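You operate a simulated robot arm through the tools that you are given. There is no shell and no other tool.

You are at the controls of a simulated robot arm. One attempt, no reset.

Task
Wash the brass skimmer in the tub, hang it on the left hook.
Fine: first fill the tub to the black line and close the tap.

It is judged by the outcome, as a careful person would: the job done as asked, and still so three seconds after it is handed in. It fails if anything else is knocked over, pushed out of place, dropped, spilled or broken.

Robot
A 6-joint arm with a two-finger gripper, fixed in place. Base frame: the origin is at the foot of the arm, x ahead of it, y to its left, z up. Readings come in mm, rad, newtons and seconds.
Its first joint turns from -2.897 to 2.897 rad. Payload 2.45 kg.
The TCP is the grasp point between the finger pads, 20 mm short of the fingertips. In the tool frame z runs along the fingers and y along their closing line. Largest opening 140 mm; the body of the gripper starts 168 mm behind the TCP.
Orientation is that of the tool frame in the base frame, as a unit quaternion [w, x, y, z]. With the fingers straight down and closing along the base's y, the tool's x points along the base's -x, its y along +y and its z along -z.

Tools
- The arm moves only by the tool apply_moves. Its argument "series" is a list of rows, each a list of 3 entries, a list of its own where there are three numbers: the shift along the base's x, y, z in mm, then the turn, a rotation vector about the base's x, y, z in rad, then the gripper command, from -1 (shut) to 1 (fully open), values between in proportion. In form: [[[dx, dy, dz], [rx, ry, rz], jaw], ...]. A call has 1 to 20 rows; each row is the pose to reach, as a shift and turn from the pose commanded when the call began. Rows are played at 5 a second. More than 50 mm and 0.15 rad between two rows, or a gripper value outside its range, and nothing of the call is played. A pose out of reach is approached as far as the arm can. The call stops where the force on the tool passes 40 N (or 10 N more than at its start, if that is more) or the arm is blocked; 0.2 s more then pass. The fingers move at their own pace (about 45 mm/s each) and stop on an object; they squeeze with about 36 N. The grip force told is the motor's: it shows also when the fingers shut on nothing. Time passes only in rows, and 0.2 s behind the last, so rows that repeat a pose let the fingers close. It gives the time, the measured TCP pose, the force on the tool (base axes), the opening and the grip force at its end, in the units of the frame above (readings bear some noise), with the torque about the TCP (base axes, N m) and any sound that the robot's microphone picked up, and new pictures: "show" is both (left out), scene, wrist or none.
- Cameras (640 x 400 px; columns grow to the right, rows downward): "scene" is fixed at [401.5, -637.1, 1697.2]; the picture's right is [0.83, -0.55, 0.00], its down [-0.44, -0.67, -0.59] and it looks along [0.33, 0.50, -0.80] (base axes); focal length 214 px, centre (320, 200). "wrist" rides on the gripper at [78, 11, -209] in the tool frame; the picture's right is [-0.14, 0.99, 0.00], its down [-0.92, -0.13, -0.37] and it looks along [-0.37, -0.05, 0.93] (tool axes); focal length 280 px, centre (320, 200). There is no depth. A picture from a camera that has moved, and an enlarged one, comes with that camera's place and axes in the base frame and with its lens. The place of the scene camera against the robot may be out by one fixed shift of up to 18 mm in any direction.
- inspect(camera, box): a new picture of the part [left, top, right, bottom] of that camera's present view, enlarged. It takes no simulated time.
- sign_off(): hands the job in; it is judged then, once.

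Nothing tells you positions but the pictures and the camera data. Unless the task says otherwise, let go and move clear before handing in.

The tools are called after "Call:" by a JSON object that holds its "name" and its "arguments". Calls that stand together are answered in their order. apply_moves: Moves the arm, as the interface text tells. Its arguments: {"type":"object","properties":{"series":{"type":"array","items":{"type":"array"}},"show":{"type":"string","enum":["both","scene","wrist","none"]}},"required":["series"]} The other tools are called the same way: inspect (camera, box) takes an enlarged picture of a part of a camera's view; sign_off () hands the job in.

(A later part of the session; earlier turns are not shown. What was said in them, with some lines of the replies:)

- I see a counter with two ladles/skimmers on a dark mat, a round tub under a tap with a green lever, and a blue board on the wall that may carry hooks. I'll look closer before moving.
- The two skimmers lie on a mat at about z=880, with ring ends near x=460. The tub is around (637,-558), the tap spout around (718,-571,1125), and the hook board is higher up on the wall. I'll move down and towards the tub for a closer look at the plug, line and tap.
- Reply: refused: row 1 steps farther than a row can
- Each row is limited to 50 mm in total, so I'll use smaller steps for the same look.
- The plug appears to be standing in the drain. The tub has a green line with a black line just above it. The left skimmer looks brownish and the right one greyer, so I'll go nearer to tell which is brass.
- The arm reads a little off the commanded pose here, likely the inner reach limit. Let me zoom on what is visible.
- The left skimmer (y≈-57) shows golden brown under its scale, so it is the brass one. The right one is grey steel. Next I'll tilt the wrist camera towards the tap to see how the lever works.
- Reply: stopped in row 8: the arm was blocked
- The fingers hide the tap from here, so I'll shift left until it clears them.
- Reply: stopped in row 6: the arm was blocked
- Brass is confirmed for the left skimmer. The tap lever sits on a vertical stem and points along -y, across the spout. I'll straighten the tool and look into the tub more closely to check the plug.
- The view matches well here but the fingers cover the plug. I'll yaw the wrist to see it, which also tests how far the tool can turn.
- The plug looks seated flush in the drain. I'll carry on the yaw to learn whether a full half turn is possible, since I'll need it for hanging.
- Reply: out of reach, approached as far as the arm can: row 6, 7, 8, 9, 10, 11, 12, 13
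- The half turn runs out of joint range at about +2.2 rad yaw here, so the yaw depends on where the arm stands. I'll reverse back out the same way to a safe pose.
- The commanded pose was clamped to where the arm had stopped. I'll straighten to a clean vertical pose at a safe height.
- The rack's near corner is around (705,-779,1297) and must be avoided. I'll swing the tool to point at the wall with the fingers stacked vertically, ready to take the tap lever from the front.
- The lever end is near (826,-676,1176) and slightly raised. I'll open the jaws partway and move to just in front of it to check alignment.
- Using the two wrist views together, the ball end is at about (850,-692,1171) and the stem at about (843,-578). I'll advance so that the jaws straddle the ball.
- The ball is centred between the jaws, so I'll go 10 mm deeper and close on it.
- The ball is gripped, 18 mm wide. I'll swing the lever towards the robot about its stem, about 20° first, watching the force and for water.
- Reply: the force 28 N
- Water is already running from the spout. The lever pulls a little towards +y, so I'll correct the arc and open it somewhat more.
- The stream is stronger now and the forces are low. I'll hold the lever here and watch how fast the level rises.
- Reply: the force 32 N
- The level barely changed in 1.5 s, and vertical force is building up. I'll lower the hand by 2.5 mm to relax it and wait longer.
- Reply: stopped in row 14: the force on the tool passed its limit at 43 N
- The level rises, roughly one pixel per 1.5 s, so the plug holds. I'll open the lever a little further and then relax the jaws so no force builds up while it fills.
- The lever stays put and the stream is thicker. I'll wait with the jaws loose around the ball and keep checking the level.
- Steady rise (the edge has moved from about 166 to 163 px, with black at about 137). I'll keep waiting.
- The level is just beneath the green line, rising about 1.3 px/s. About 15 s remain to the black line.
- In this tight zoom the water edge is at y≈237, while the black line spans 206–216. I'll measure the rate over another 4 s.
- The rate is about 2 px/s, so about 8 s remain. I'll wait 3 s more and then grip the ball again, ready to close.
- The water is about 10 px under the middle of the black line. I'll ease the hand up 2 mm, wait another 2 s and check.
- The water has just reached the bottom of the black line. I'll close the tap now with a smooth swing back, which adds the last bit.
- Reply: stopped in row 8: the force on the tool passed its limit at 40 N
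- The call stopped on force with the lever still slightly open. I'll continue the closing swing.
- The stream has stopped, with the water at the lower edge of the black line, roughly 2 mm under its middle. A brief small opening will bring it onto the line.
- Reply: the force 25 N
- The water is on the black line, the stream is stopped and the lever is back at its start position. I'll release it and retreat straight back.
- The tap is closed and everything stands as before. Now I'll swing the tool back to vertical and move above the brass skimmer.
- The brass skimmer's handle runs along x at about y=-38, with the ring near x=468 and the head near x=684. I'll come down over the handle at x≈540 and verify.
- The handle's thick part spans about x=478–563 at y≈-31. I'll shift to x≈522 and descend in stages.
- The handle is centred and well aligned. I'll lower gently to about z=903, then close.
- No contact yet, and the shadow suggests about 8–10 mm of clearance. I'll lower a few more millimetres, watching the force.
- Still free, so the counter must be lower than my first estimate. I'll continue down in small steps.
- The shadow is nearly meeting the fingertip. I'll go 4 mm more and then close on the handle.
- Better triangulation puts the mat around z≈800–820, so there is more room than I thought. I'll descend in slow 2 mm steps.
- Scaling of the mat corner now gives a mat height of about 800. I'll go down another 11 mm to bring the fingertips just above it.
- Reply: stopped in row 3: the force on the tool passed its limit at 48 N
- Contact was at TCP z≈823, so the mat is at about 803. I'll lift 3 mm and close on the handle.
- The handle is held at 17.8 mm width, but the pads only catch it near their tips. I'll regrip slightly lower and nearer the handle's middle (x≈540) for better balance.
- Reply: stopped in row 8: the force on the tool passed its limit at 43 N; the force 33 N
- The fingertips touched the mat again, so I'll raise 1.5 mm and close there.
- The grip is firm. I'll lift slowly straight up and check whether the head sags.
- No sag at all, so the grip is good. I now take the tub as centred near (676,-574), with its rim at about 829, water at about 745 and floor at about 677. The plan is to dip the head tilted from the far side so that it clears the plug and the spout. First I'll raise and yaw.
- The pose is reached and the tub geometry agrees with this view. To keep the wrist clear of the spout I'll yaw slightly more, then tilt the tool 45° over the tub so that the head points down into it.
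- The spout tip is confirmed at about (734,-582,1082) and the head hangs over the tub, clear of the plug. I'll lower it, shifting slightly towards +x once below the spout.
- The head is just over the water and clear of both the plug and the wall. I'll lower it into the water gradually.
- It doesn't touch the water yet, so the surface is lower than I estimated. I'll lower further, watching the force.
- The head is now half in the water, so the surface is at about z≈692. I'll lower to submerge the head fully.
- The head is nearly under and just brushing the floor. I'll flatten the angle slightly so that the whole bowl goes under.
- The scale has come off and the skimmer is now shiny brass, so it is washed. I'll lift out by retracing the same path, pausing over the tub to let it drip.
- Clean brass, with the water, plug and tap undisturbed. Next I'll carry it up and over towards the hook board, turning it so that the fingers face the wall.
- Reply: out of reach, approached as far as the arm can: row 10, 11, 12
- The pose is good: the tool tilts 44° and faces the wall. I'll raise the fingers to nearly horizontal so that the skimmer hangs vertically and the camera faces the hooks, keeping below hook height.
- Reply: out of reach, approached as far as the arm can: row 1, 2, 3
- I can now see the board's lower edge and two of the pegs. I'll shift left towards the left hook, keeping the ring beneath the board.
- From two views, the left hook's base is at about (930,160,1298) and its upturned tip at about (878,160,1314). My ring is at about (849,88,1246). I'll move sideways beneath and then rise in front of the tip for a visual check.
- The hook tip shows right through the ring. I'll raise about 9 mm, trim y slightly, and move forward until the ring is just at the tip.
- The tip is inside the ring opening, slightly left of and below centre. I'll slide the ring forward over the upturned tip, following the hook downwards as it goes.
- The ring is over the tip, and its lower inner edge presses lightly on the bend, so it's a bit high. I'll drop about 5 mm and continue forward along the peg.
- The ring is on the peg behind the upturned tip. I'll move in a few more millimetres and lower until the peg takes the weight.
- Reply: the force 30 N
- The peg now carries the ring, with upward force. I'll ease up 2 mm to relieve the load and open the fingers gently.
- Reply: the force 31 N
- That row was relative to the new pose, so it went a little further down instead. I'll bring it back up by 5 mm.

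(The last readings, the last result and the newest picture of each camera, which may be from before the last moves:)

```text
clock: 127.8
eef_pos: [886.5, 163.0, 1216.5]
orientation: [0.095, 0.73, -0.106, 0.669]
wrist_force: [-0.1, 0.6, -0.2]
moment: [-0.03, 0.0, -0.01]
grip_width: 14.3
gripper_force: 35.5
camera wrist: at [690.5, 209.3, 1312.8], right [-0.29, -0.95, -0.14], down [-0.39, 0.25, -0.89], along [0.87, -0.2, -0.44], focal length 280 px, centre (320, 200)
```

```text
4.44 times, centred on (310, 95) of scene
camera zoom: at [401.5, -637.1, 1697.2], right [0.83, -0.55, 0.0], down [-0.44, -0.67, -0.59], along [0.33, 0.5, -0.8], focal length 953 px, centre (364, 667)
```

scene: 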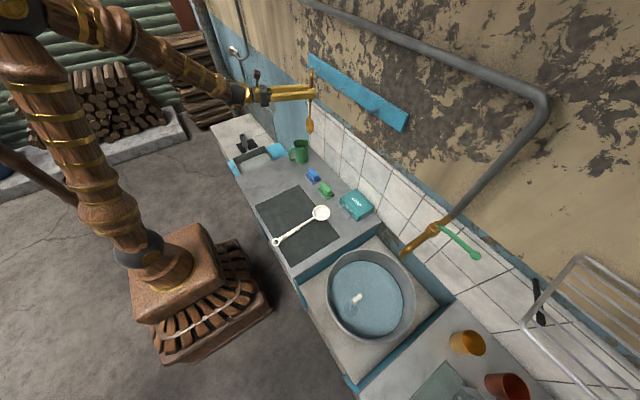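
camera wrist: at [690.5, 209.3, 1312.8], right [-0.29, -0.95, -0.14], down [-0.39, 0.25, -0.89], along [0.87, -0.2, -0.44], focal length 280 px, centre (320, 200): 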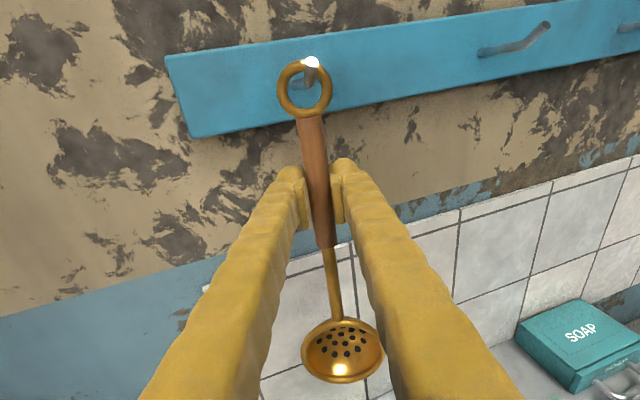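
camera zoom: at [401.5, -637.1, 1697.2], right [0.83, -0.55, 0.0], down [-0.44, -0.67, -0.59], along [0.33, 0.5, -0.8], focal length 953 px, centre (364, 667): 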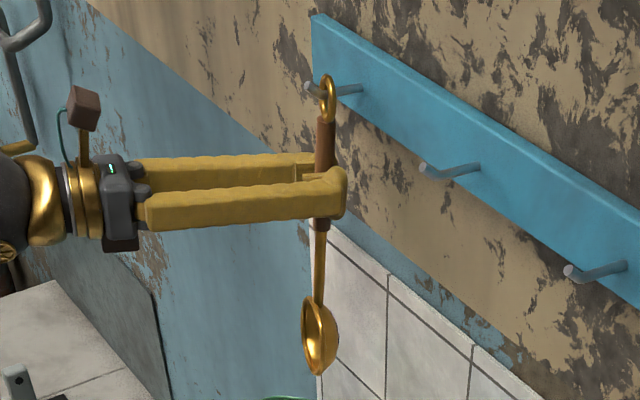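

Load is near zero with the ring safely around the peg. I'll open the fingers and let it settle before backing off.

Call:
{"name": "apply_moves", "arguments": {"series": [[[0, 0, 0], [0, 0, 0], -0.7], [[0, 0, 0], [0, 0, 0], -0.5], [[0, 0, 0], [0, 0, 0], -0.3], [[0, 0, 0], [0, 0, 0], 0], [[0, 0, 0], [0, 0, 0], 0.2], [[0, 0, 0], [0, 0, 0], 0.2], [[0, 0, 0], [0, 0, 0], 0.2]], "show": "both"}}

Call:
{"name": "inspect", "arguments": {"camera": "scene", "box": [280, 50, 340, 140]}}

```text
clock: 129.4
eef_pos: [888.4, 163.4, 1218.0]
orientation: [0.095, 0.729, -0.106, 0.669]
wrist_force: [1.0, -0.3, -0.3]
moment: [0.04, 0.0, -0.03]
grip_width: 83.8
gripper_force: 0.1
camera wrist: at [690.5, 209.1, 1313.7], right [-0.29, -0.95, -0.14], down [-0.39, 0.25, -0.89], along [0.87, -0.2, -0.44], focal length 280 px, centre (320, 200)
```

scene: 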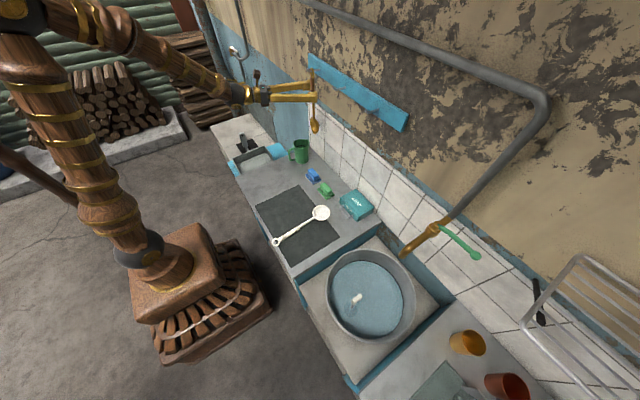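
wrist: 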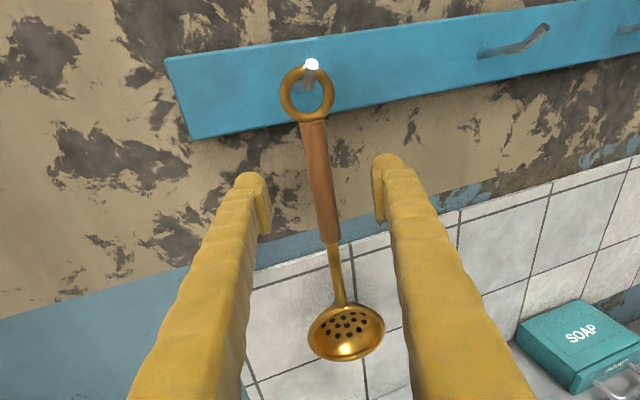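

```text
4.44 times, centred on (310, 95) of scene
camera zoom: at [401.5, -637.1, 1697.2], right [0.83, -0.55, 0.0], down [-0.44, -0.67, -0.59], along [0.33, 0.5, -0.8], focal length 953 px, centre (364, 667)
```

zoom: 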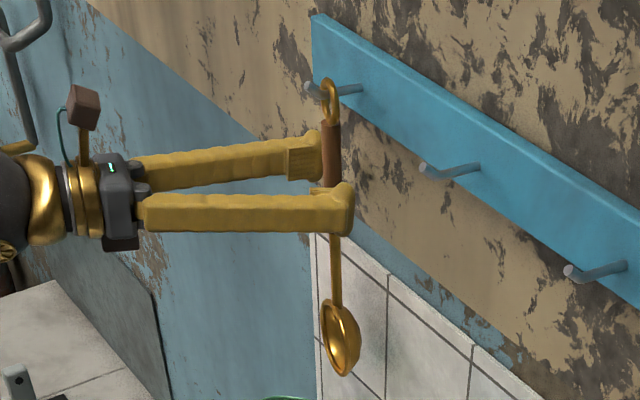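

It hangs freely on the left hook. I'll back the open fingers straight off.

Call:
{"name": "apply_moves", "arguments": {"series": [[[-14, 4, 0], [0, 0, 0], 0.2], [[-29, 8, 0], [0, 0, 0], 0.2], [[-48, 14, 0], [0, 0, 0], 0.2], [[-70, 20, -5], [0, 0, 0], 0.2], [[-90, 27, -10], [0, 0, 0], 0.2], [[-100, 30, -15], [0, 0, 0], 0.2], [[-100, 30, -15], [0, 0, 0], 0.2], [[-100, 30, -15], [0, 0, 0], 0.2], [[-100, 30, -15], [0, 0, 0], 0.2]]}}

Call:
{"name": "inspect", "arguments": {"camera": "scene", "box": [280, 40, 360, 160]}}

Call:
{"name": "inspect", "arguments": {"camera": "scene", "box": [310, 200, 510, 350]}}

Call:
{"name": "inspect", "arguments": {"camera": "scene", "box": [345, 245, 385, 275]}}

```text
clock: 131.4
eef_pos: [789.5, 194.9, 1201.6]
orientation: [0.095, 0.729, -0.106, 0.669]
wrist_force: [-0.2, -0.6, 0.5]
moment: [0.02, -0.04, 0.0]
grip_width: 84.0
gripper_force: 0.1
camera wrist: at [591.4, 239.4, 1297.8], right [-0.29, -0.95, -0.14], down [-0.39, 0.25, -0.89], along [0.87, -0.2, -0.44], focal length 280 px, centre (320, 200)
```

scene: 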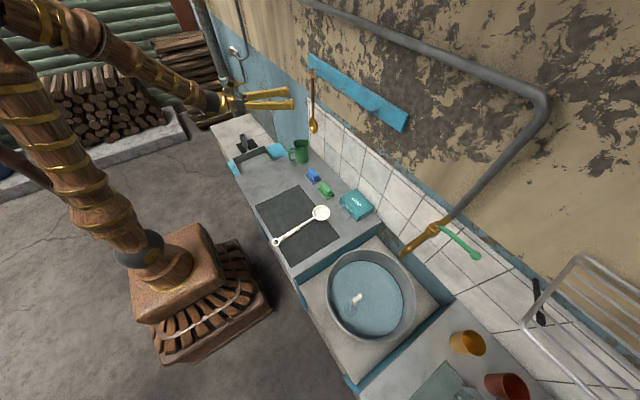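
wrist: 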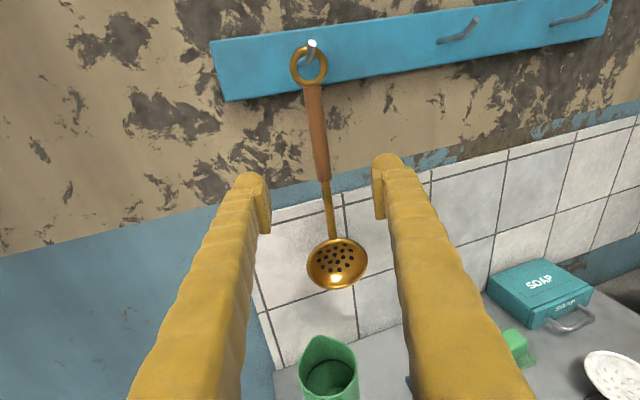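

```text
3.33 times, centred on (320, 100) of scene
camera zoom: at [401.5, -637.1, 1697.2], right [0.83, -0.55, 0.0], down [-0.44, -0.67, -0.59], along [0.33, 0.5, -0.8], focal length 715 px, centre (320, 533)
```

zoom: 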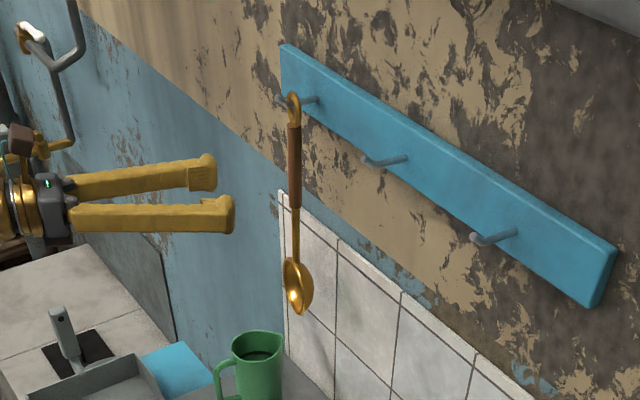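

```text
2.67 times, centred on (410, 275) of scene
camera zoom: at [401.5, -637.1, 1697.2], right [0.83, -0.55, 0.0], down [-0.44, -0.67, -0.59], along [0.33, 0.5, -0.8], focal length 572 px, centre (80, 0)
```

zoom: 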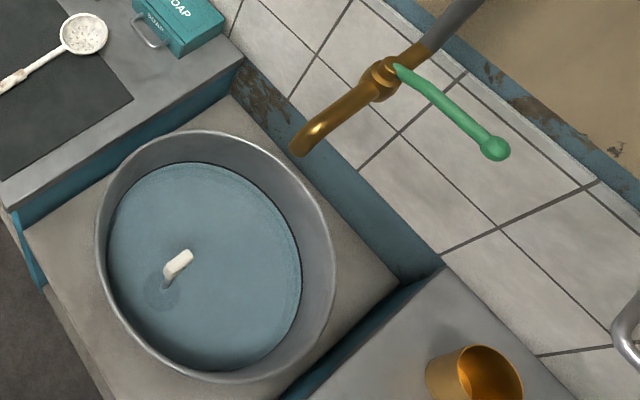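

```text
13.33 times, centred on (365, 260) of scene
camera zoom: at [401.5, -637.1, 1697.2], right [0.83, -0.55, 0.0], down [-0.44, -0.67, -0.59], along [0.33, 0.5, -0.8], focal length 2860 px, centre (-280, -600)
```

zoom: 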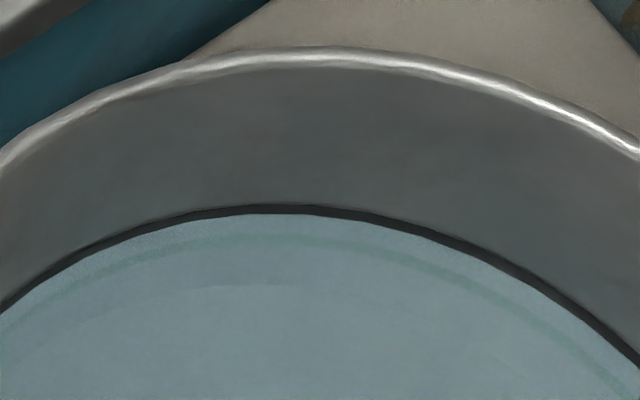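

The clean brass skimmer hangs still on the left hook. The tub is filled to the black line, the tap is closed with no drip, the gripper is clear and nothing else has moved. I'm handing the job in.

Call:
{"name": "sign_off", "arguments": {}}

```text
The job is handed in.
```

The brass skimmer is washed and hanging on the left hook. The tub is filled to the black line and the tap is closed.

- **Tub:** the water sits on the lower half of the black line. It held steady after I closed the tap, and the plug stayed in place.
- **Skimmer:** it was the left one of the two, with brass showing under the scale. The scale came off in the water, and it now hangs still by its ring behind the hook's upturned tip.
- **Everything else:** the final pictures show nothing knocked over, moved or spilled. The fingertips touched the mat twice while I was picking up the skimmer, with no visible effect.

The gripper is open and clear of the skimmer.
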